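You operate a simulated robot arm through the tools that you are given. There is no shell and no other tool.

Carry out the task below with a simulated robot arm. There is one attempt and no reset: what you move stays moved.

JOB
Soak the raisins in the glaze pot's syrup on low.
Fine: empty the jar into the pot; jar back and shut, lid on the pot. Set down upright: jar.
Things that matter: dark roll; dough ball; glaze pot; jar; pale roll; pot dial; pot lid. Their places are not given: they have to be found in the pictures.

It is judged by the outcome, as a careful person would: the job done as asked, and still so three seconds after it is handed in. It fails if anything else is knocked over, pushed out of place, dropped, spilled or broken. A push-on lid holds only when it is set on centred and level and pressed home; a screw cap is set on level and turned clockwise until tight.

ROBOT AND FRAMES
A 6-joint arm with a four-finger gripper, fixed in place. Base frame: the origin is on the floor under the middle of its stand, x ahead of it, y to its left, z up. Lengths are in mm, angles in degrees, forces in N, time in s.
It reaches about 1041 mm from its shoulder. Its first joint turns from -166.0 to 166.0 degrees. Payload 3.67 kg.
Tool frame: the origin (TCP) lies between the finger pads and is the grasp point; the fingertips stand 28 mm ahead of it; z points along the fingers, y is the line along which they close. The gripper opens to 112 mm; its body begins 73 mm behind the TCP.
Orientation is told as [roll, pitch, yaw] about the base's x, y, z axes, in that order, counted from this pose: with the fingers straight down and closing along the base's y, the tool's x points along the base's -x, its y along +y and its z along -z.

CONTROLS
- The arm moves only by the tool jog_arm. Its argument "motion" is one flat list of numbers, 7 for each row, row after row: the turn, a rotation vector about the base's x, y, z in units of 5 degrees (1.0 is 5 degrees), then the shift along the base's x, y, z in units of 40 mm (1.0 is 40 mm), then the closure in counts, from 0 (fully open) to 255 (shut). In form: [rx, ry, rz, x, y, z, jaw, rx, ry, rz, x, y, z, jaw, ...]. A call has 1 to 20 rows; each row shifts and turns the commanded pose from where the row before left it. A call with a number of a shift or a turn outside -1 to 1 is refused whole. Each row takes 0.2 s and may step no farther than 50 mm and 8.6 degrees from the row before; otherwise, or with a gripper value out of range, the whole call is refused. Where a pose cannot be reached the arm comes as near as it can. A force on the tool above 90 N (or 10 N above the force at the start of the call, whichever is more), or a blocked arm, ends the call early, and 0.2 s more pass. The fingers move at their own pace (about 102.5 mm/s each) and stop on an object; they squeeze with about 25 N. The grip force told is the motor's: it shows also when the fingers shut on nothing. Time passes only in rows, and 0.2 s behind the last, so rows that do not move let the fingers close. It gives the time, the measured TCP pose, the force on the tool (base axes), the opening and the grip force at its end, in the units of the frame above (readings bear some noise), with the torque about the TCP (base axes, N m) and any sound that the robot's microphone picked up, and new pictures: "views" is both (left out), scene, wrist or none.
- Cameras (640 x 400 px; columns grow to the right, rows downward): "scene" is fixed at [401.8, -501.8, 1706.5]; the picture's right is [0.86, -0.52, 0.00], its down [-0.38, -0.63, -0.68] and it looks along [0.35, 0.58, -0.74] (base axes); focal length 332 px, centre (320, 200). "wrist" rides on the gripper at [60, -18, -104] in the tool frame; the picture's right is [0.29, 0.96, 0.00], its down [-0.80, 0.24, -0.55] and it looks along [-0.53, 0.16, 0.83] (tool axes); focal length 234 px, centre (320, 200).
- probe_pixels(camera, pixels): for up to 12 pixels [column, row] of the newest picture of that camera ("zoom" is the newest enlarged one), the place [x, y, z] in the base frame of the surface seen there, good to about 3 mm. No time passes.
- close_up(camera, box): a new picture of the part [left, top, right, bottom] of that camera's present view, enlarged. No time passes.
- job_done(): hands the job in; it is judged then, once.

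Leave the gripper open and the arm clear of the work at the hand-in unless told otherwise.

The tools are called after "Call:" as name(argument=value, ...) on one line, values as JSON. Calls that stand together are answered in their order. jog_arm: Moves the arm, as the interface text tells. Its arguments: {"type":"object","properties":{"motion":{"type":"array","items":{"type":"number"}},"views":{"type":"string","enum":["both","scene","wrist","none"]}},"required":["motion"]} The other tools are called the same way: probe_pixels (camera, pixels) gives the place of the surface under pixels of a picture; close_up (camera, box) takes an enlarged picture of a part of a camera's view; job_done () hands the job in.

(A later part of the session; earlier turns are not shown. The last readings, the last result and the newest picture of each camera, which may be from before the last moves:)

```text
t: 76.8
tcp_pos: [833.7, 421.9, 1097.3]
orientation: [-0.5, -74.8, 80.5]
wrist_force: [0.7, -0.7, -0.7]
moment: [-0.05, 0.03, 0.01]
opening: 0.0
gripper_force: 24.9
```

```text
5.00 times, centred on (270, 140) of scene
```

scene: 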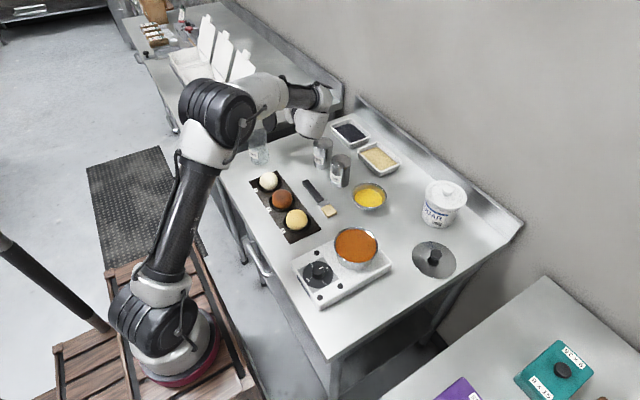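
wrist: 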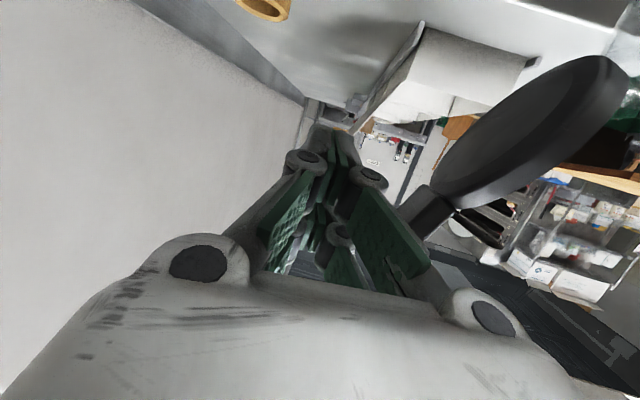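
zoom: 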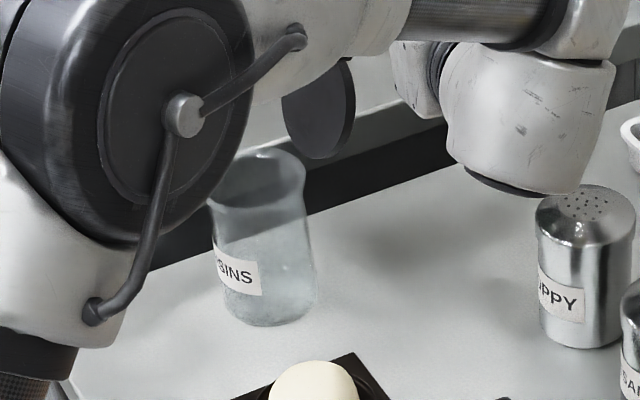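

Good: the scene zoom shows the jar body and the lower lid clearly, so I can watch for any tipping. The tab's back is at x≈785 and the finger bar's face is at about x≈812. I approach 24 mm towards −x slowly.

Call:
jog_arm(motion=[0, 0, 0, -0.2, 0, 0, 255, 0, 0, 0, -0.2, 0, 0, 255, 0, 0, 0, -0.2, 0, 0, 255], views="both")

Call:
close_up(camera="scene", box=[230, 100, 310, 180])

```text
t: 77.6
tcp_pos: [808.8, 423.4, 1097.3]
orientation: [-0.4, -74.8, 80.5]
wrist_force: [0.0, 0.1, -0.3]
moment: [0.0, 0.01, 0.02]
opening: 0.0
gripper_force: 25.0
```

scene: 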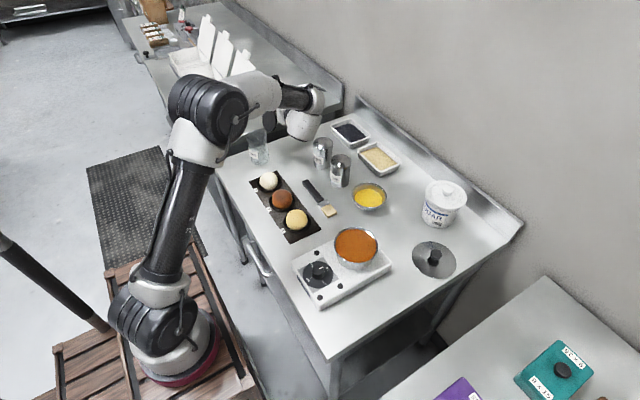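
wrist: 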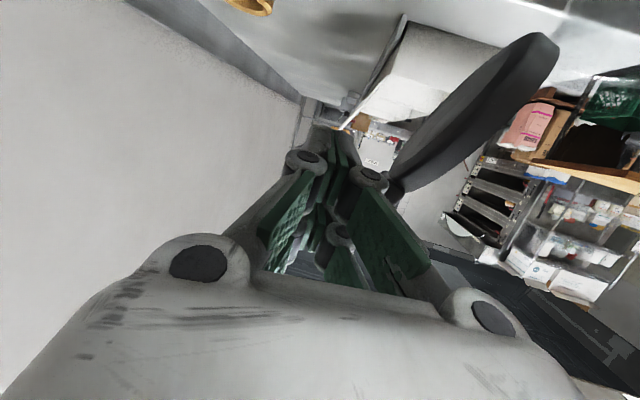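

```text
5.00 times, centred on (270, 140) of scene
```

zoom: 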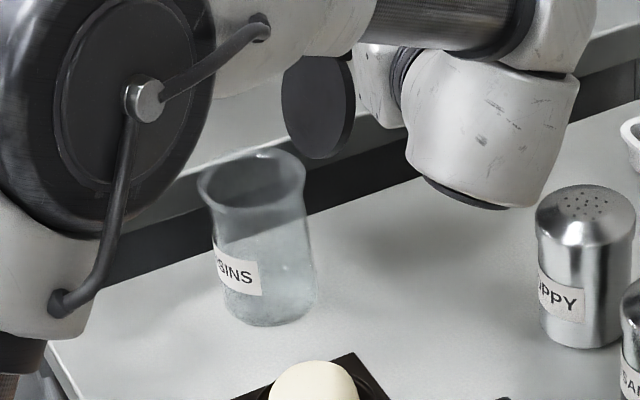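

No contact yet (jar and lid unchanged), the tab is now almost at the finger at (398,185). Small steps: 3 rows of 2.4 mm, then check.

Call:
jog_arm(motion=[0, 0, 0, -0.06, 0, 0, 255, 0, 0, 0, -0.06, 0, 0, 255, 0, 0, 0, -0.06, 0, 0, 255], views="both")

Call:
close_up(camera="scene", box=[230, 100, 310, 180])

Call:
close_up(camera="wrist", box=[280, 20, 600, 220])

```text
t: 78.4
tcp_pos: [801.6, 423.3, 1096.5]
orientation: [-0.5, -74.8, 80.5]
wrist_force: [1.1, -0.7, 2.0]
moment: [0.0, 0.03, 0.06]
opening: 0.0
gripper_force: 25.1
```

scene: 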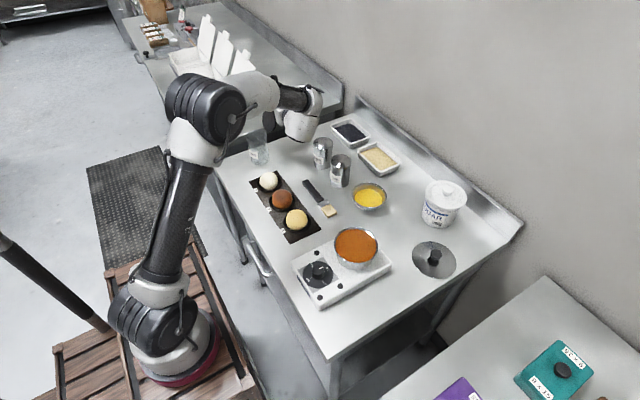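
wrist: 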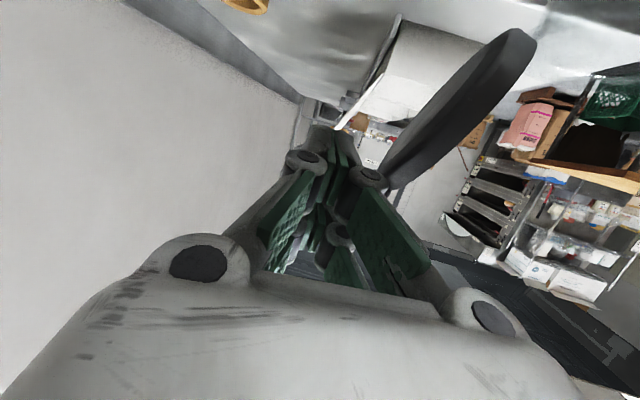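

```text
5.00 times, centred on (270, 140) of scene
```

zoom: 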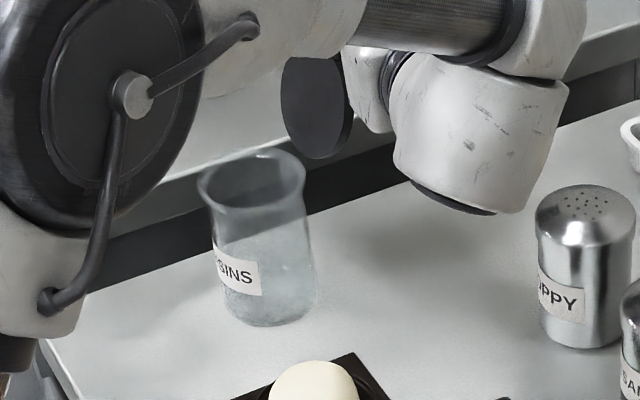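

```text
2.00 times, centred on (440, 120) of wrist
```

zoom: 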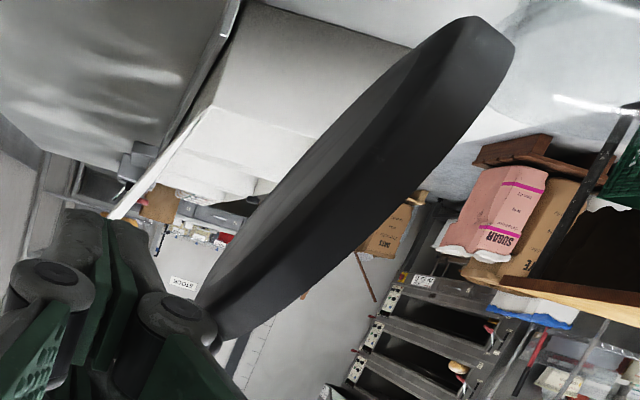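

Possibly just touching. Jar has not moved. Continue 3 more rows of 2.4 mm and compare.

Call:
jog_arm(motion=[0, 0, 0, -0.06, 0, 0, 255, 0, 0, 0, -0.06, 0, 0, 255, 0, 0, 0, -0.06, 0, 0, 255], views="both")

Call:
close_up(camera="scene", box=[230, 100, 310, 180])

Call:
close_up(camera="wrist", box=[280, 20, 600, 220])

```text
t: 79.2
tcp_pos: [793.9, 423.7, 1097.1]
orientation: [-0.3, -74.8, 80.5]
wrist_force: [1.2, 0.5, 3.5]
moment: [0.01, 0.04, 0.02]
opening: 0.0
gripper_force: 25.1
```

scene: 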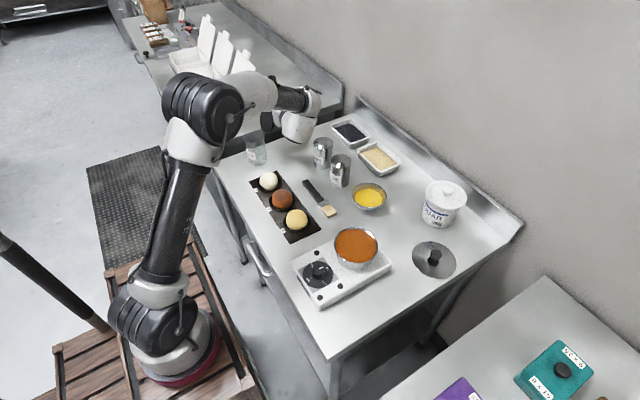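
wrist: 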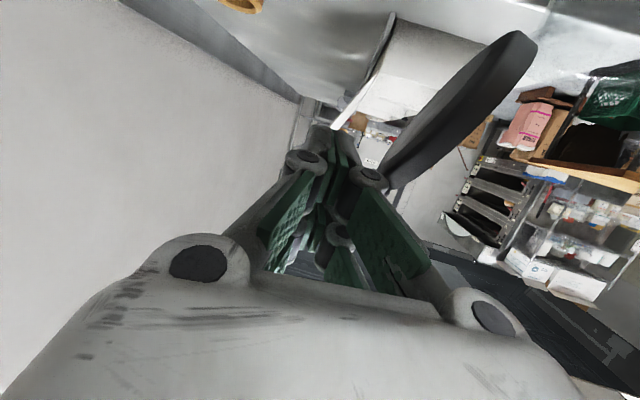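

```text
5.00 times, centred on (270, 140) of scene
```

zoom: 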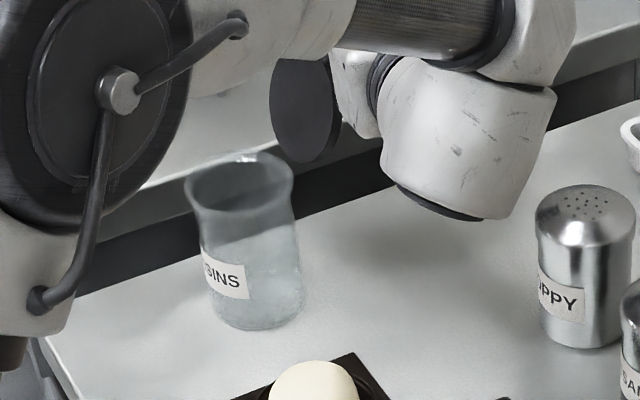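

```text
2.00 times, centred on (440, 120) of wrist
```

zoom: 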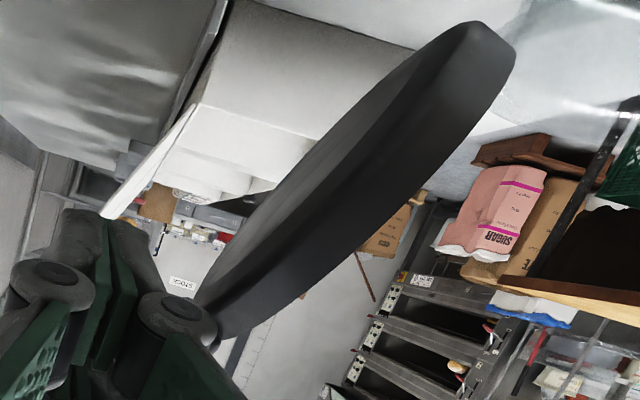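

Here the jar slid about 9 mm towards −x rather than the lid turning. The +3.5 N vertical force tells me the tab is caught under the upper finger. I stop and back off 28 mm in +x, then look again.

Call:
jog_arm(motion=[0, 0, 0, 0.1, 0, 0, 255, 0, 0, 0, 0.3, 0, 0, 255, 0, 0, 0, 0.3, 0, 0, 255], views="both")

Call:
close_up(camera="scene", box=[230, 100, 310, 180])

Call:
probe_pixels(camera="wrist", pixels=[[420, 180], [400, 195], [440, 150], [470, 120], [500, 100], [530, 80], [480, 80], [450, 110], [500, 60], [540, 50], [420, 160], [460, 160]])

```text
t: 80.0
tcp_pos: [821.9, 424.5, 1095.7]
orientation: [-0.1, -74.9, 80.4]
wrist_force: [0.4, -1.4, -0.3]
moment: [-0.03, 0.0, 0.01]
opening: 0.0
gripper_force: 24.6
```

scene: 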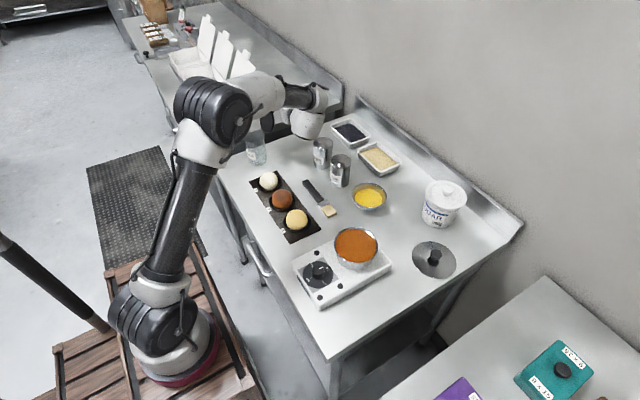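
wrist: 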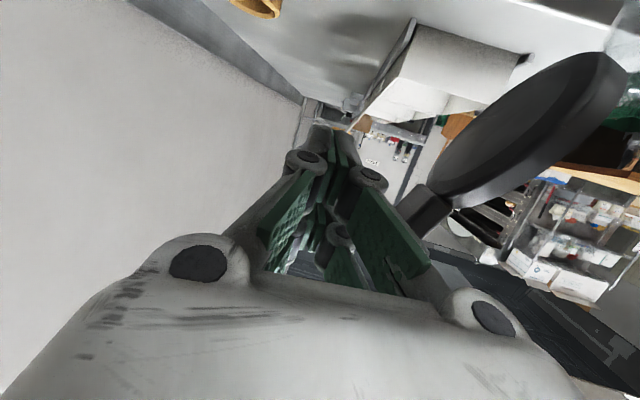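

```text
5.00 times, centred on (270, 140) of scene
```

zoom: 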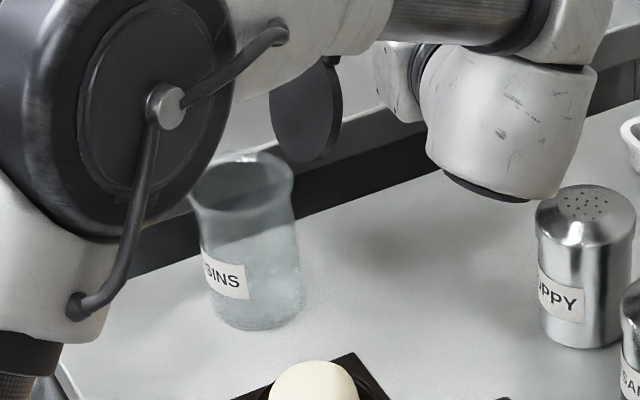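

```text
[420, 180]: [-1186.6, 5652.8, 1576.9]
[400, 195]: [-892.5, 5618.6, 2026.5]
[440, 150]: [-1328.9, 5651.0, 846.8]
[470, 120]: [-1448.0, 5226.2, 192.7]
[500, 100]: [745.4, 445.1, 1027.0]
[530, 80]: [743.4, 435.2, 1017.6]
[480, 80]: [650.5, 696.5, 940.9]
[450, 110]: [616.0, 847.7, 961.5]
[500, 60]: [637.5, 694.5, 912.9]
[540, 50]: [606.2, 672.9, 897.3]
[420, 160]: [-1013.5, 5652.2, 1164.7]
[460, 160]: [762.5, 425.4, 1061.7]
```

The jar is upright and its lid is unchanged; it just slid about 8.5 mm. I lower the bar to z≈1050 so the top finger pushes on the lid's flat back below the tab, where the tab can't be trapped, and come closer at the same time (away from the shaker).

Call:
jog_arm(motion=[0, 0, 0, -0.1, 0, -0.38, 255, 0, 0, 0, -0.1, 0, -0.38, 255, 0, 0, 0, -0.1, 0, -0.38, 255], views="both")

Call:
close_up(camera="scene", box=[230, 100, 310, 180])

```text
t: 80.8
tcp_pos: [810.4, 424.6, 1050.7]
orientation: [-0.4, -74.8, 80.6]
wrist_force: [-0.2, 0.0, 0.6]
moment: [0.01, 0.02, -0.01]
opening: 0.3
gripper_force: 25.3
```

scene: 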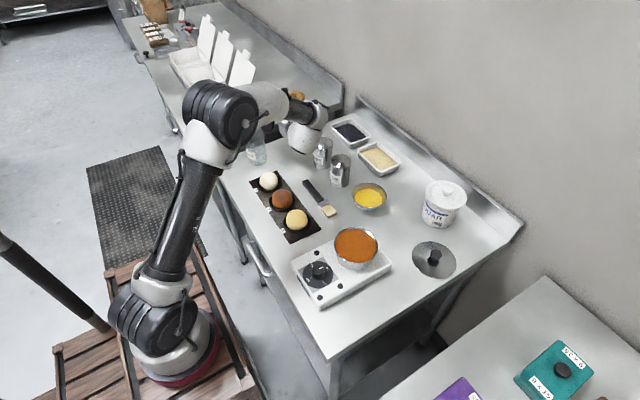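
wrist: 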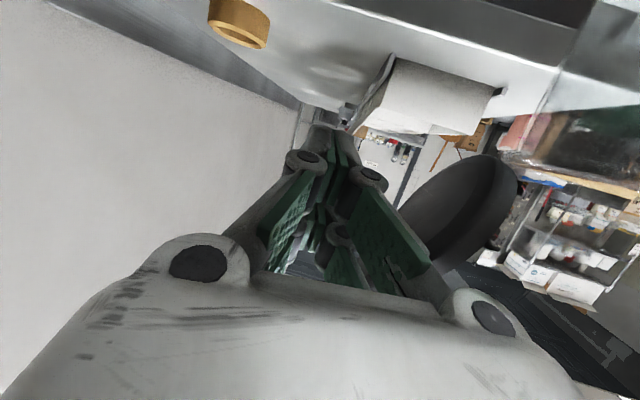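

```text
5.00 times, centred on (270, 140) of scene
```

zoom: 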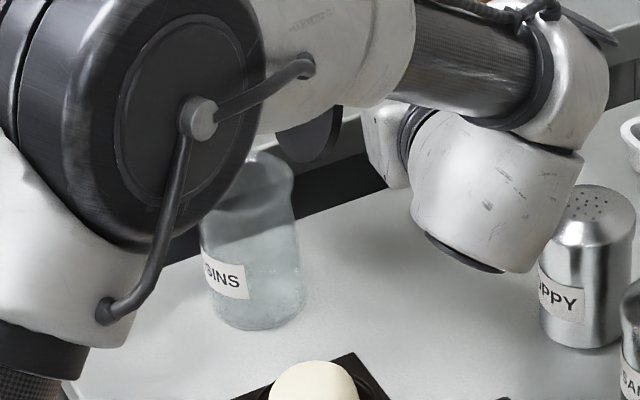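

The bar is beside the lid's back now. Advance 15 mm in 3 mm rows, then look at jar and lid.

Call:
jog_arm(motion=[0, 0, 0, -0.075, 0, 0, 255, 0, 0, 0, -0.075, 0, 0, 255, 0, 0, 0, -0.075, 0, 0, 255, 0, 0, 0, -0.075, 0, 0, 255, 0, 0, 0, -0.075, 0, 0, 255], views="both")

Call:
close_up(camera="scene", box=[230, 100, 310, 180])

```text
t: 82.0
tcp_pos: [794.2, 423.8, 1049.2]
orientation: [-0.4, -74.8, 80.5]
wrist_force: [0.5, -0.3, -0.4]
moment: [-0.01, 0.02, 0.02]
opening: 0.1
gripper_force: 24.8
```

scene: 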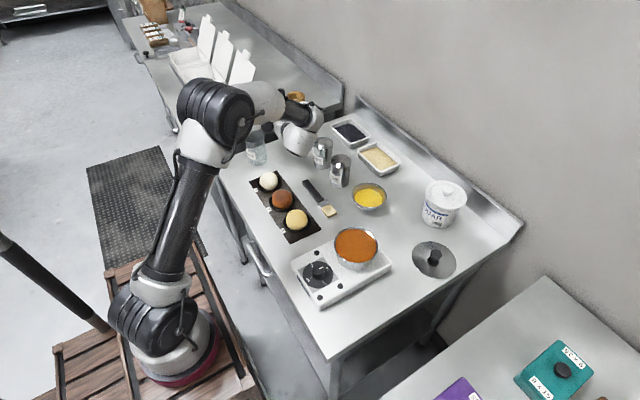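
wrist: 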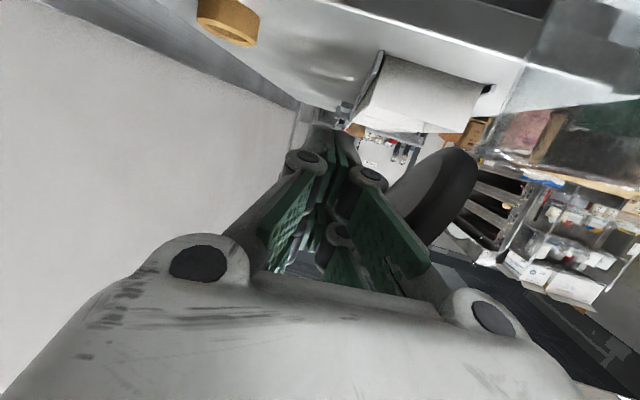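

```text
5.00 times, centred on (270, 140) of scene
```

zoom: 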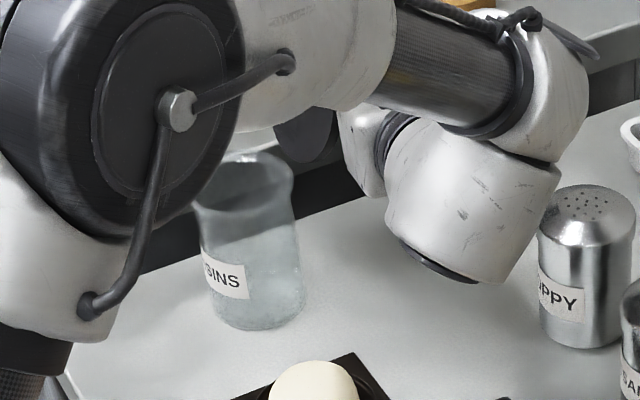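

Jar still unmoved. Another 8 mm in 2 mm rows.

Call:
jog_arm(motion=[0, 0, 0, -0.05, 0, 0, 255, 0, 0, 0, -0.05, 0, 0, 255, 0, 0, 0, -0.05, 0, 0, 255, 0, 0, 0, -0.05, 0, 0, 255], views="both")

Call:
close_up(camera="scene", box=[230, 100, 310, 180])

```text
t: 83.0
tcp_pos: [787.7, 423.5, 1050.6]
orientation: [-0.4, -74.7, 80.6]
wrist_force: [0.7, -0.1, -0.5]
moment: [0.0, 0.02, 0.02]
opening: 0.0
gripper_force: 24.9
```

scene: 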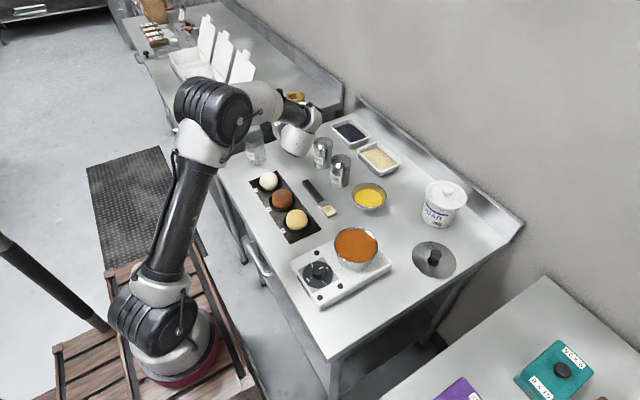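
wrist: 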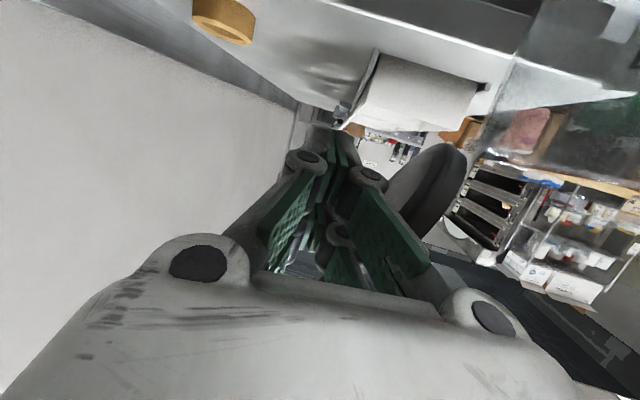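

```text
5.00 times, centred on (270, 140) of scene
```

zoom: 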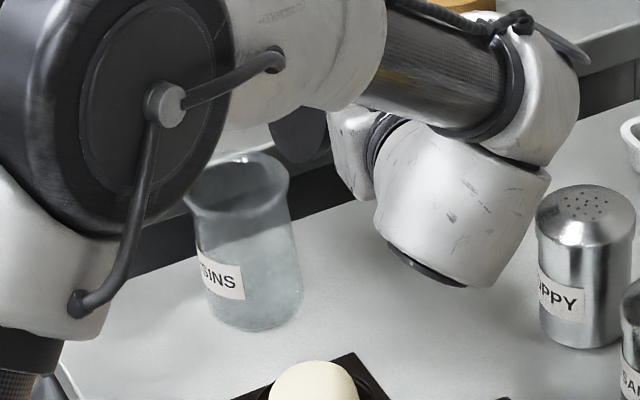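

The jar's rim moved about 4 mm while its base stayed: it's starting to tip instead of the lid turning. I stop and back off gently so it settles back.

Call:
jog_arm(motion=[0, 0, 0, 0.03, 0, 0, 255, 0, 0, 0, 0.03, 0, 0, 255, 0, 0, 0, 0.03, 0, 0, 255, 0, 0, 0, 0.03, 0, 0, 255, 0, 0, 0, 0.05, 0, 0, 255, 0, 0, 0, 0.1, 0, 0, 255, 0, 0, 0, 0.2, 0, 0, 255], views="both")

Call:
close_up(camera="scene", box=[230, 100, 310, 180])

```text
t: 84.6
tcp_pos: [803.9, 424.3, 1051.2]
orientation: [-0.2, -74.8, 80.4]
wrist_force: [-0.7, 0.0, 0.6]
moment: [-0.02, -0.03, -0.03]
opening: 0.0
gripper_force: 25.2
```

scene: 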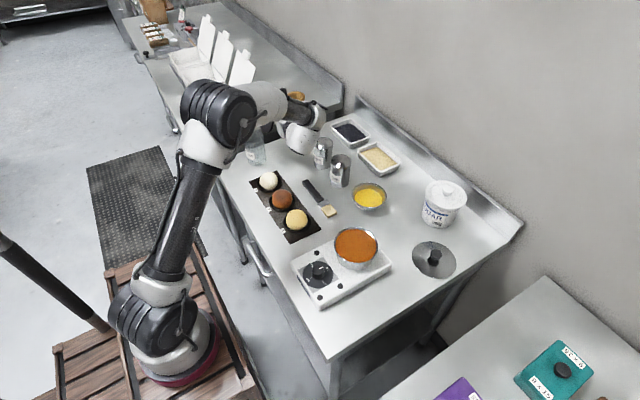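
wrist: 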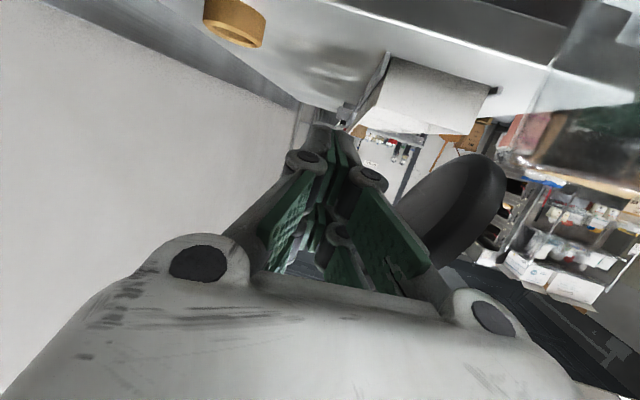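

```text
5.00 times, centred on (270, 140) of scene
```

zoom: 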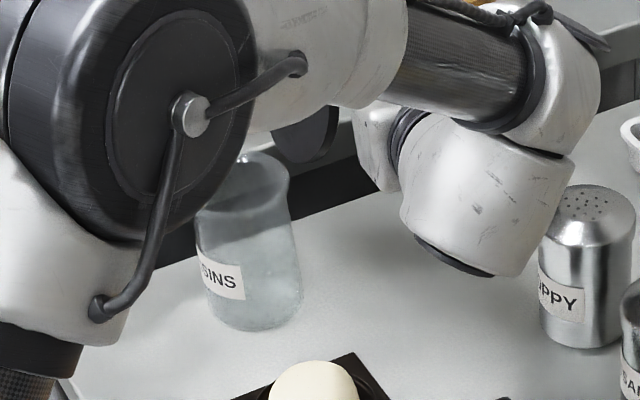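

It slid a little more (upright, not tipped). The hinge is stiffer than the light empty jar can resist, so pushing it free-standing won't work: the jar must be held while the lid is moved. My plan is to grip the jar again, use the fixed table top to fold the lid partly over, set the jar down, and press the lid home while the fingers hold the jar. First I retreat upward and away.

Call:
jog_arm(motion=[0, 0, 0, 0.3, 0, 0.3, 255, 0, 0, 0, 0, 0, 1, 255, 0, 0, 0, 0, 0, 1, 255, 0, 0, 0, 0, -0.3, 0.8, 255, 0, 0, 0, 0, -1, 0, 255, 0, 0, 0, 0, -1, 0, 255, 0, 0, 0, 0, -0.8, 0, 255, 0, 0, -1, -0.84, 0.06, 0.05, 255, 0, 0, -1, -0.84, 0.06, 0.05, 200, 0, 0, -1, -0.84, 0.06, 0.05, 100, 0, 0, -1, -0.84, 0.06, 0.05, 0, 0, 0, -1, -0.84, 0.06, 0.05, 0, 0, 0, -1, -0.84, 0.06, 0.05, 0, 0, 0, -1, -0.84, 0.06, 0.05, 0], views="both")

```text
t: 87.6
tcp_pos: [594.4, 305.5, 1186.4]
orientation: [-0.1, -74.6, 45.7]
wrist_force: [0.2, 1.3, -0.1]
moment: [0.02, -0.02, -0.02]
opening: 111.8
gripper_force: 0.1
out of reach, approached as far as the arm can: row 14
```

scene: 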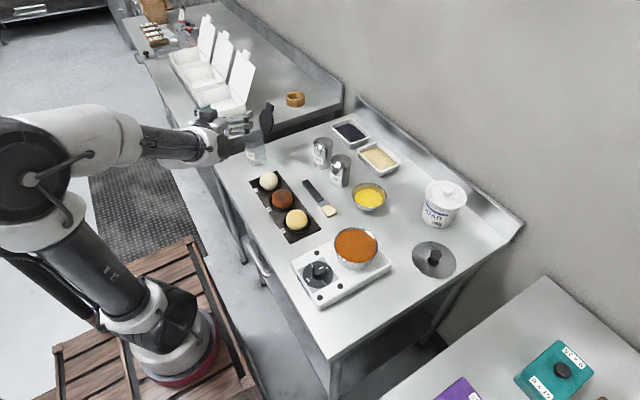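
wrist: 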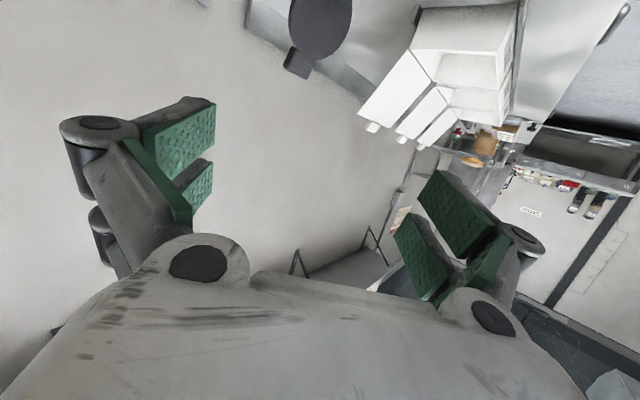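

I'm near the folded limit here. I move to (800, 440, 1230), well above the lid, and test in free air whether the arm can roll +160° about the tool axis (needed to turn the jar lid-down).

Call:
jog_arm(motion=[0, 0, 0, 0.6, 0.3, 0.4, 0, 0, 0, 0, 0.9, 0.6, 0.2, 0, 0, 0, 0, 0.9, 0.6, 0.2, 0, 0, 0, 0, 0.9, 0.6, 0.15, 0, 0, 0, 0, 0.9, 0.6, 0.15, 0, 0, 0, 0, 0.9, 0.6, 0, 0], views="none")

Call:
jog_arm(motion=[0.683, 0.683, -0.259, 0, 0, 0, 0, 0.683, 0.683, -0.259, 0, 0, 0, 0, 0.683, 0.683, -0.259, 0, 0, 0, 0, 0.683, 0.683, -0.259, 0, 0, 0, 0, 0.683, 0.683, -0.259, 0, 0, 0, 0, 0.683, 0.683, -0.259, 0, 0, 0, 0, 0.683, 0.683, -0.259, 0, 0, 0, 0, 0.683, 0.683, -0.259, 0, 0, 0, 0, 0.683, 0.683, -0.259, 0, 0, 0, 0, 0.683, 0.683, -0.259, 0, 0, 0, 0, 0.683, 0.683, -0.259, 0, 0, 0, 0, 0.683, 0.683, -0.259, 0, 0, 0, 0, 0.683, 0.683, -0.259, 0, 0, 0, 0, 0.683, 0.683, -0.259, 0, 0, 0, 0, 0.683, 0.683, -0.259, 0, 0, 0, 0, 0.683, 0.683, -0.259, 0, 0, 0, 0], views="scene")

```text
t: 89.0
tcp_pos: [797.3, 433.2, 1230.5]
orientation: [-0.3, -74.9, 45.3]
wrist_force: [-0.5, -0.4, 0.7]
moment: [-0.02, 0.05, -0.04]
opening: 112.0
gripper_force: 0.2
```

```text
t: 92.4
tcp_pos: [797.4, 434.0, 1231.7]
orientation: [74.9, -9.5, -42.2]
wrist_force: [0.0, -0.1, -0.1]
moment: [0.01, 0.0, 0.01]
opening: 112.2
gripper_force: 0.0
```

scene: 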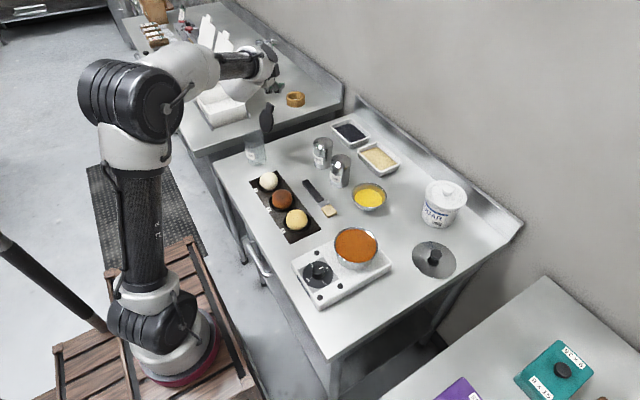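

+80° works. Continue to +160°.

Call:
jog_arm(motion=[0.683, 0.683, -0.259, 0, 0, 0, 0, 0.683, 0.683, -0.259, 0, 0, 0, 0, 0.683, 0.683, -0.259, 0, 0, 0, 0, 0.683, 0.683, -0.259, 0, 0, 0, 0, 0.683, 0.683, -0.259, 0, 0, 0, 0, 0.683, 0.683, -0.259, 0, 0, 0, 0, 0.683, 0.683, -0.259, 0, 0, 0, 0, 0.683, 0.683, -0.259, 0, 0, 0, 0, 0.683, 0.683, -0.259, 0, 0, 0, 0, 0.683, 0.683, -0.259, 0, 0, 0, 0, 0.683, 0.683, -0.259, 0, 0, 0, 0, 0.683, 0.683, -0.259, 0, 0, 0, 0, 0.683, 0.683, -0.259, 0, 0, 0, 0, 0.683, 0.683, -0.259, 0, 0, 0, 0, 0.683, 0.683, -0.259, 0, 0, 0, 0, 0.683, 0.683, -0.259, 0, 0, 0, 0, 0.683, 0.683, -0.259, 0, 0, 0, 0, 0.683, 0.683, -0.259, 0, 0, 0, 0, 0.683, 0.683, -0.259, 0, 0, 0, 0, 0.683, 0.683, -0.259, 0, 0, 0, 0], views="both")

```text
t: 96.6
tcp_pos: [795.5, 434.4, 1231.9]
orientation: [-0.4, 75.3, -135.6]
wrist_force: [-0.6, -0.8, 0.7]
moment: [0.01, 0.01, -0.03]
opening: 111.7
gripper_force: 0.1
```

scene: 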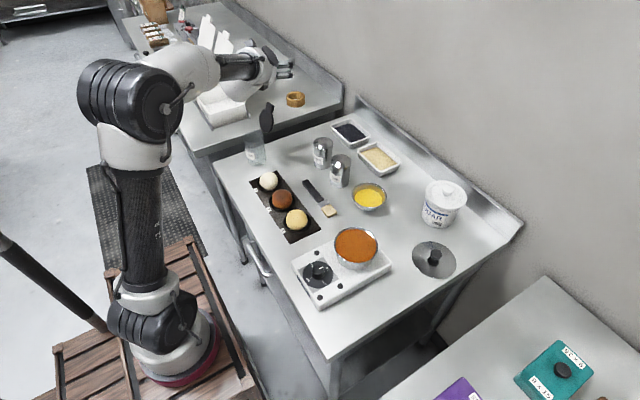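
wrist: 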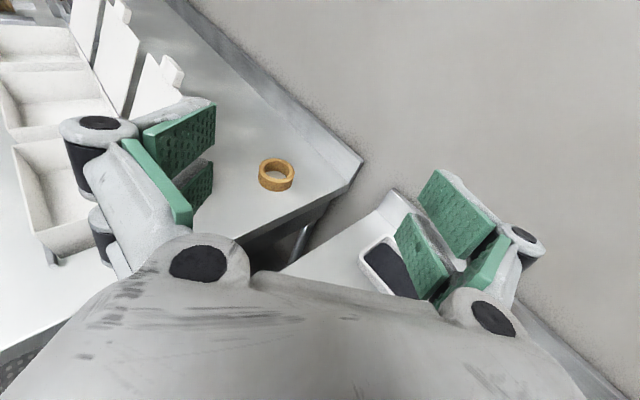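

The full +180° roll is reachable. I'll roll back (−180°), and meanwhile re-measure the jar, which is visible at about (257,148).

Call:
close_up(camera="scene", box=[235, 95, 285, 175])

Call:
jog_arm(motion=[-0.683, -0.683, 0.259, 0, 0, 0, 0, -0.683, -0.683, 0.259, 0, 0, 0, 0, -0.683, -0.683, 0.259, 0, 0, 0, 0, -0.683, -0.683, 0.259, 0, 0, 0, 0, -0.683, -0.683, 0.259, 0, 0, 0, 0, -0.683, -0.683, 0.259, 0, 0, 0, 0, -0.683, -0.683, 0.259, 0, 0, 0, 0, -0.683, -0.683, 0.259, 0, 0, 0, 0, -0.683, -0.683, 0.259, 0, 0, 0, 0, -0.683, -0.683, 0.259, 0, 0, 0, 0, -0.683, -0.683, 0.259, 0, 0, 0, 0, -0.683, -0.683, 0.259, 0, 0, 0, 0, -0.683, -0.683, 0.259, 0, 0, 0, 0, -0.683, -0.683, 0.259, 0, 0, 0, 0, -0.683, -0.683, 0.259, 0, 0, 0, 0, -0.683, -0.683, 0.259, 0, 0, 0, 0, -0.683, -0.683, 0.259, 0, 0, 0, 0, -0.683, -0.683, 0.259, 0, 0, 0, 0, -0.683, -0.683, 0.259, 0, 0, 0, 0, -0.683, -0.683, 0.259, 0, 0, 0, 0], views="none")

Call:
jog_arm(motion=[-0.683, -0.683, 0.259, 0, 0, 0, 0, -0.683, -0.683, 0.259, 0, 0, 0, 0, -0.683, -0.683, 0.259, 0, 0, 0, 0, -0.683, -0.683, 0.259, 0, 0, 0, 0, -0.683, -0.683, 0.259, 0, 0, 0, 0, -0.683, -0.683, 0.259, 0, 0, 0, 0, -0.683, -0.683, 0.259, 0, 0, 0, 0, -0.683, -0.683, 0.259, 0, 0, 0, 0, -0.683, -0.683, 0.259, 0, 0, 0, 0, -0.683, -0.683, 0.259, 0, 0, 0, 0, -0.683, -0.683, 0.259, 0, 0, 0, 0, -0.683, -0.683, 0.259, 0, 0, 0, 0, -0.683, -0.683, 0.259, 0, 0, 0, 0, -0.683, -0.683, 0.259, 0, 0, 0, 0, -0.683, -0.683, 0.259, 0, 0, 0, 0, -0.683, -0.683, 0.259, 0, 0, 0, 0], views="scene")

```text
5.00 times, centred on (260, 135) of scene
```

zoom: 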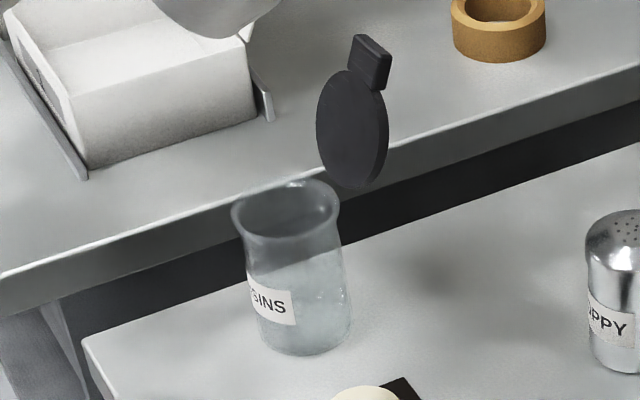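

```text
t: 100.8
tcp_pos: [796.4, 435.6, 1231.0]
orientation: [74.9, -9.7, -42.0]
wrist_force: [-0.5, -0.1, 0.3]
moment: [-0.01, 0.02, -0.01]
opening: 111.8
gripper_force: 0.0
```

```text
t: 104.2
tcp_pos: [796.1, 437.4, 1230.7]
orientation: [-0.7, -74.8, 45.8]
wrist_force: [-0.6, 0.2, -0.9]
moment: [-0.01, 0.02, 0.01]
opening: 111.7
gripper_force: 0.1
```

scene: 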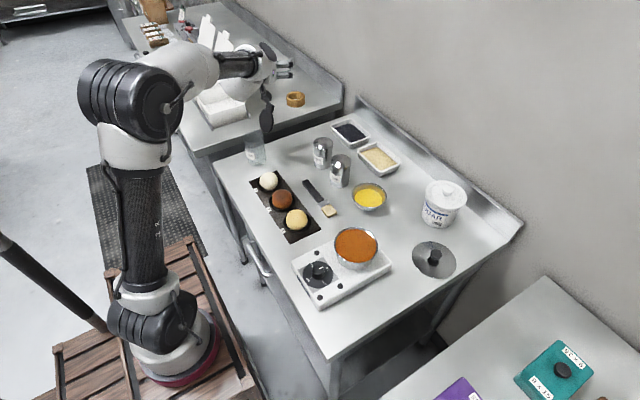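

Back to level. Now I probe the jar and lid in the current view for the new grasp.

Call:
close_up(camera="scene", box=[235, 95, 285, 175])

Call:
probe_pixels(camera="zoom", pixels=[[255, 300], [265, 305], [280, 310], [290, 315], [325, 330], [345, 320], [300, 352], [262, 330], [345, 345], [325, 110], [385, 150], [350, 75]])

Call:
probe_pixels(camera="zoom", pixels=[[355, 120], [350, 185], [360, 50], [375, 80], [340, 95], [370, 130], [330, 150], [335, 170], [350, 60], [85, 345], [250, 285], [130, 330]])

```text
5.00 times, centred on (260, 135) of scene
```

zoom: 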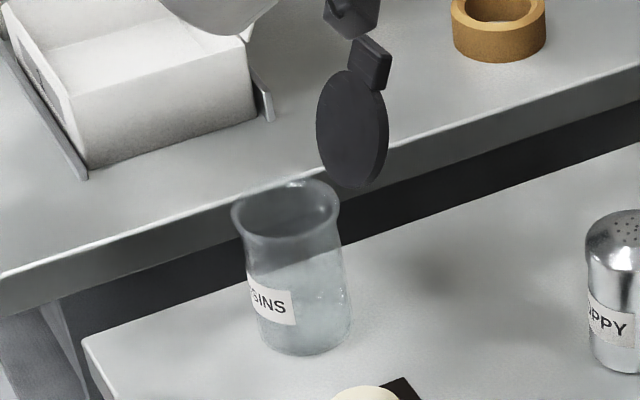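

```text
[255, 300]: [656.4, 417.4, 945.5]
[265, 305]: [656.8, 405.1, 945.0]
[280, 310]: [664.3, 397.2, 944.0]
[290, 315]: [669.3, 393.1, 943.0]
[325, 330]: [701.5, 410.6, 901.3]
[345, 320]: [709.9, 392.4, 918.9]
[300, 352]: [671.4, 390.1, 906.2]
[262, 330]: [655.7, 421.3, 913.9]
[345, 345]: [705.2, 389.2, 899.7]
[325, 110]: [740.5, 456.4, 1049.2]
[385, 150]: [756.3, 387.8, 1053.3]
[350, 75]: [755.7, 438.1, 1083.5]
```

```text
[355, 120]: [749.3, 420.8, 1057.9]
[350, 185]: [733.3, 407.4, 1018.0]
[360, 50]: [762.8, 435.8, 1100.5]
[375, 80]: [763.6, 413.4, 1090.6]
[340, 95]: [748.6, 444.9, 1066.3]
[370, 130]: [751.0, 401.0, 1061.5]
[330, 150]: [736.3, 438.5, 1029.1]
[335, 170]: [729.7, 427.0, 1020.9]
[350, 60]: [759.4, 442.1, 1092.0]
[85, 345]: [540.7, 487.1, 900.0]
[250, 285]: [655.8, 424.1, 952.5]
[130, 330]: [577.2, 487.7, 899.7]
```

Jar centre is now (691, 423), hinge azimuth about +11°, and the table's left edge is at y≈487. I move back over and descend to the pre-grasp point 100 mm behind the jar along azimuth 45°.

Call:
jog_arm(motion=[0, 0, 0, -0.87, -0.41, 0, 0, 0, 0, 0, -0.87, -0.41, 0, 0, 0, 0, 0, -0.87, -0.41, 0, 0, 0, 0, 0, -0.87, -0.41, 0, 0, 0, 0, 0, -0.87, -0.41, 0, 0, 0, 0, 0, 0, 0, -0.98, 0, 0, 0, 0, 0, 0, -0.98, 0, 0, 0, 0, 0, 0, -0.98, 0, 0, 0, 0, 0, 0, -0.98, 0, 0, 0, 0, 0, 0, -0.98, 0, 0, 0, 0, 0, 0, -0.98, 0], views="both")

```text
t: 106.6
tcp_pos: [665.2, 316.1, 1024.0]
orientation: [6.8, -74.2, 38.8]
wrist_force: [-0.4, -0.1, 0.2]
moment: [-0.01, 0.01, 0.02]
opening: 112.1
gripper_force: 0.1
out of reach, approached as far as the arm can: row 5, 6, 7, 8, 9, 10, 11
```

scene: 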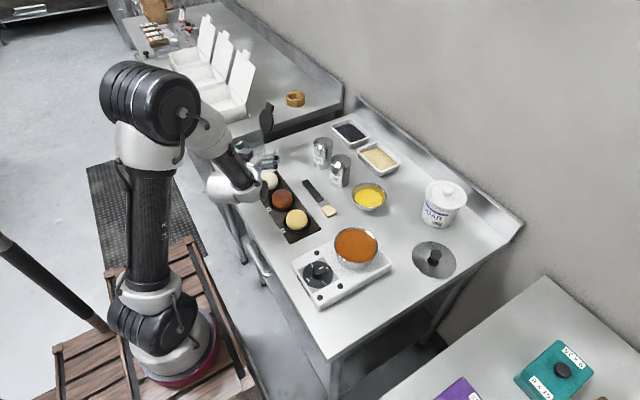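
wrist: 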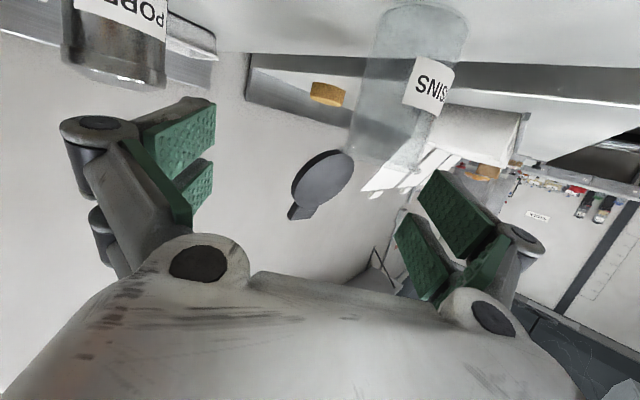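

That azimuth is too close to the base for the arm (it drifted to (665, 316, 1024), touching nothing). I rise first, then use azimuth 30° as in the first grasp, correcting the small orientation error.

Call:
jog_arm(motion=[0, 0, 0, 0, 0, 1, 0, 0, 0, 0, 0, 0, 1, 0, 0, 0, 0, 0, 0, 1, 0, -0.26, -0.26, 0.1, 0, 0, 0.5, 0, 0, 0, -1, -0.4, 0.35, 0, 0, 0, 0, -1, -0.4, 0.35, 0, 0, 0, 0, -1, -0.4, 0.35, 0, 0, 0, 0, -0.18, -0.4, 0.3, 0, 0], views="both")

```text
t: 108.4
tcp_pos: [657.3, 315.8, 1162.2]
orientation: [-6.4, -74.5, 49.7]
wrist_force: [-0.4, 0.0, -0.3]
moment: [0.02, 0.01, 0.01]
opening: 111.9
gripper_force: 0.0
out of reach, approached as far as the arm can: row 5, 6, 7, 8
```

scene: 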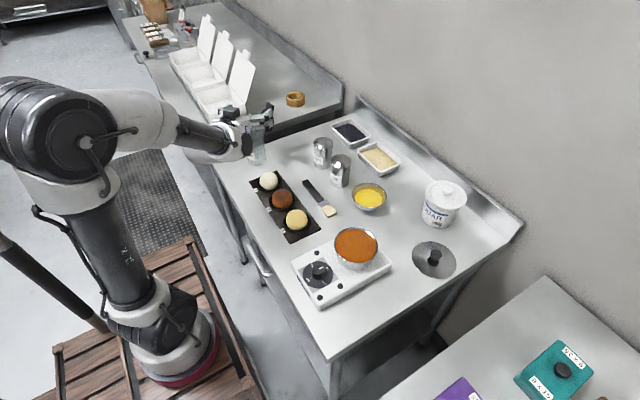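
wrist: 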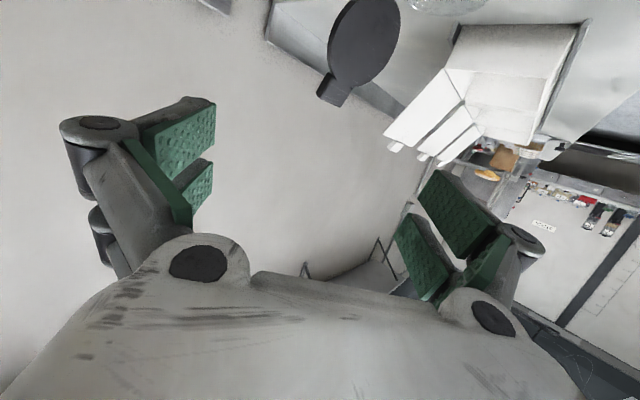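

I'm close to the arm's folding limit. I move outwards (+y) first where there is room, then yaw to 30° and come to a point above the pre-grasp.

Call:
jog_arm(motion=[0, 0, 0, 0.2, 0.7, 0.32, 0, 0, 0, 0, 0.2, 0.7, 0.32, 0, 0, 0, 0, 0.2, 0.7, 0.32, 0, 0, 0, -1, -0.3, 0, -0.2, 0, 0, 0, -1, -0.4, -0.13, -0.4, 0, 0.3, 0.18, -0.69, -0.5, -0.2, -0.4, 0], views="both")

```text
t: 109.8
tcp_pos: [707.8, 304.5, 1164.8]
orientation: [2.0, -74.4, 36.9]
wrist_force: [0.6, 0.1, 0.0]
moment: [0.04, -0.01, 0.0]
opening: 112.0
gripper_force: 0.0
out of reach, approached as far as the arm can: row 1, 2, 3, 4, 5, 6
```

scene: 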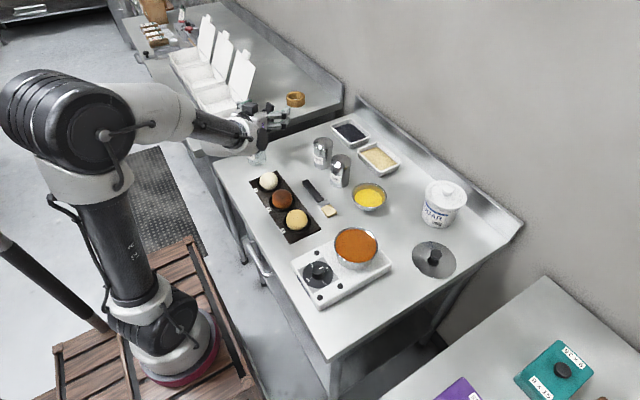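
wrist: 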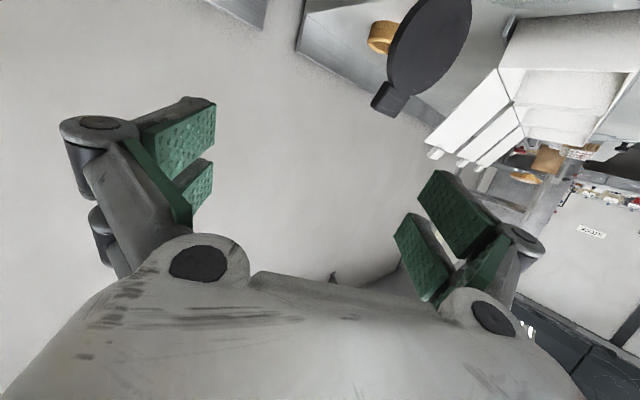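

Moving +y is blocked in this wrist branch (it was entered by pitching up at azimuth 80°). I'll go back through the vertical pose, yaw to 0°, and pitch up again there, as in the first successful grasp. First: pitch down to vertical here, at z≈1165.

Call:
jog_arm(motion=[-0.624, 0.771, 0, 0, 0, 0.1, 0, -0.624, 0.771, 0, 0, 0, 0.1, 0, -0.624, 0.771, 0, 0, 0, 0.1, 0, -0.624, 0.771, 0, 0, 0, 0.1, 0, -0.624, 0.771, 0, 0, 0, 0.1, 0, -0.624, 0.771, 0, 0, 0, 0, 0, -0.624, 0.771, 0, 0, 0, 0, 0, -0.624, 0.771, 0, 0, 0, 0, 0, -0.624, 0.771, 0, 0, 0, 0, 0, -0.624, 0.771, 0, 0, 0, 0, 0, -0.624, 0.771, 0, 0, 0, 0, 0, -0.624, 0.771, 0, 0, 0, 0, 0, -0.624, 0.771, 0, 0, 0, 0, 0, -0.624, 0.771, 0, 0, 0, 0, 0, -0.624, 0.771, 0, 0, 0, 0, 0], views="scene")

```text
t: 113.0
tcp_pos: [709.6, 305.1, 1174.4]
orientation: [0.1, -64.6, 37.7]
wrist_force: [1.0, -0.1, -0.6]
moment: [-0.02, -0.01, -0.01]
opening: 111.6
gripper_force: 0.0
out of reach, approached as far as the arm can: row 3, 4, 5, 6, 7, 8, 9, 10, 11, 12, 13, 14, 15
```

scene: 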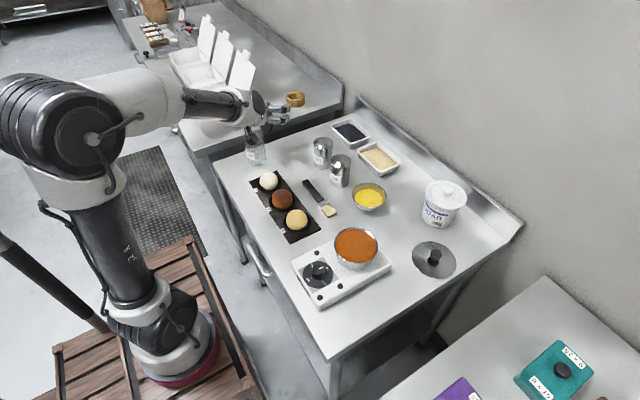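

Stuck at a joint limit. I back out along the path that worked: yaw back towards 78° while moving to about (820, 260).

Call:
jog_arm(motion=[0, 0, 1, 0.345, -0.14, 0, 0, 0, 0, 1, 0.345, -0.14, 0, 0, 0, 0, 1, 0.345, -0.14, 0, 0, 0, 0, 1, 0.345, -0.14, 0, 0, 0, 0, 1, 0.345, -0.14, 0, 0, 0, 0, 1, 0.345, -0.14, 0, 0, 0, 0, 1, 0.345, -0.14, 0, 0, 0, 0, 1, 0.345, -0.14, 0, 0], views="none")

```text
t: 114.8
tcp_pos: [809.9, 264.6, 1171.2]
orientation: [0.0, -64.7, 78.1]
wrist_force: [-0.9, 0.2, 0.6]
moment: [-0.05, -0.01, -0.06]
opening: 111.8
gripper_force: 0.0
out of reach, approached as far as the arm can: row 1
```

Good, free again at (810, 265, 1171), azimuth 78°. Now pitch down 65° to vertical.

Call:
jog_arm(motion=[-0.978, 0.206, 0, -0.05, 0, 0, 0, -0.978, 0.206, 0, -0.05, 0, 0, 0, -0.978, 0.206, 0, -0.05, 0, 0, 0, -0.978, 0.206, 0, -0.05, 0, 0, 0, -0.978, 0.206, 0, -0.05, 0, 0, 0, -0.978, 0.206, 0, -0.05, 0, 0, 0, -0.978, 0.206, 0, -0.05, 0, 0, 0, -0.978, 0.206, 0, -0.05, 0, 0, 0, -0.978, 0.206, 0, -0.05, 0, 0, 0, -0.978, 0.206, 0, -0.05, 0, 0, 0, -0.978, 0.206, 0, -0.05, 0, 0, 0, -0.978, 0.206, 0, -0.05, 0, 0, 0, -0.978, 0.206, 0, -0.05, 0, 0, 0], views="scene")

```text
t: 117.6
tcp_pos: [786.0, 263.2, 1172.8]
orientation: [-0.3, 0.3, 78.0]
wrist_force: [-0.2, -0.3, 0.1]
moment: [0.02, 0.01, -0.01]
opening: 112.0
gripper_force: 0.1
```

scene: 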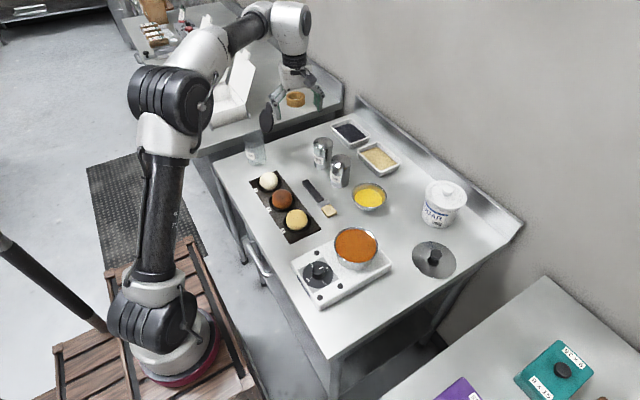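

Vertical again at (786, 263, 1173). I yaw back to 25° while moving to about (716, 378, 1195), staying above the lid's top (1105).

Call:
jog_arm(motion=[0, 0, -1, -0.16, 0.26, 0.05, 0, 0, 0, -1, -0.16, 0.26, 0.05, 0, 0, 0, -1, -0.16, 0.26, 0.05, 0, 0, 0, -1, -0.16, 0.26, 0.05, 0, 0, 0, -1, -0.16, 0.26, 0.05, 0, 0, 0, -1, -0.16, 0.26, 0.05, 0, 0, 0, -1, -0.16, 0.26, 0.05, 0, 0, 0, -1, -0.16, 0.26, 0.05, 0, 0, 0, -1, -0.16, 0.26, 0.05, 0, 0, 0, -1, -0.16, 0.26, 0.05, 0, 0, 0, -0.6, -0.16, 0.26, 0.05, 0], views="none")

Call:
jog_arm(motion=[0.423, -0.906, 0, -0.2, -0.05, 0, 0, 0.423, -0.906, 0, -0.2, -0.05, 0, 0, 0.423, -0.906, 0, -0.2, -0.05, 0, 0, 0.423, -0.906, 0, -0.2, -0.05, 0, 0, 0.423, -0.906, 0, -0.2, -0.05, 0, 0, 0.423, -0.906, 0, -0.2, -0.05, 0, 0, 0.423, -0.906, 0, -0.2, -0.05, 0, 0, 0.423, -0.906, 0, -0.2, -0.05, 0, 0, 0.423, -0.906, 0, -0.2, -0.05, 0, 0, 0.423, -0.906, 0, -0.2, -0.05, 0, 0, 0.423, -0.906, 0, -0.2, -0.05, 0, 0, 0.423, -0.906, 0, -0.2, -0.05, 0, 0, 0.423, -0.906, 0, -0.2, -0.05, 0, 0, 0.423, -0.906, 0, -0.2, -0.05, 0, 0, 0.423, -0.906, 0, -0.2, -0.05, 0, 0], views="both")

```text
t: 120.0
tcp_pos: [714.4, 377.7, 1194.2]
orientation: [-0.1, 0.2, 24.8]
wrist_force: [0.3, 1.0, -0.4]
moment: [0.05, 0.0, 0.02]
opening: 112.3
gripper_force: 0.1
```

```text
t: 123.2
tcp_pos: [592.8, 348.6, 1193.9]
orientation: [-0.2, -74.8, 24.9]
wrist_force: [0.9, 0.8, 0.1]
moment: [-0.02, 0.02, -0.01]
opening: 112.3
gripper_force: 0.2
```

scene: 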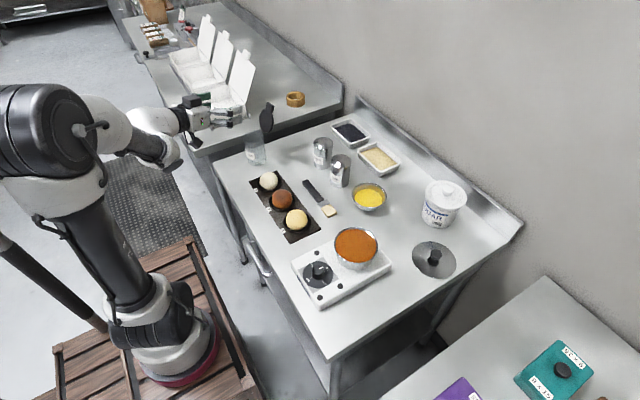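
wrist: 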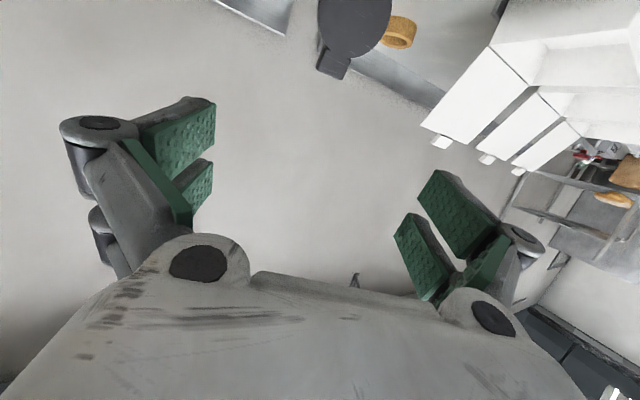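

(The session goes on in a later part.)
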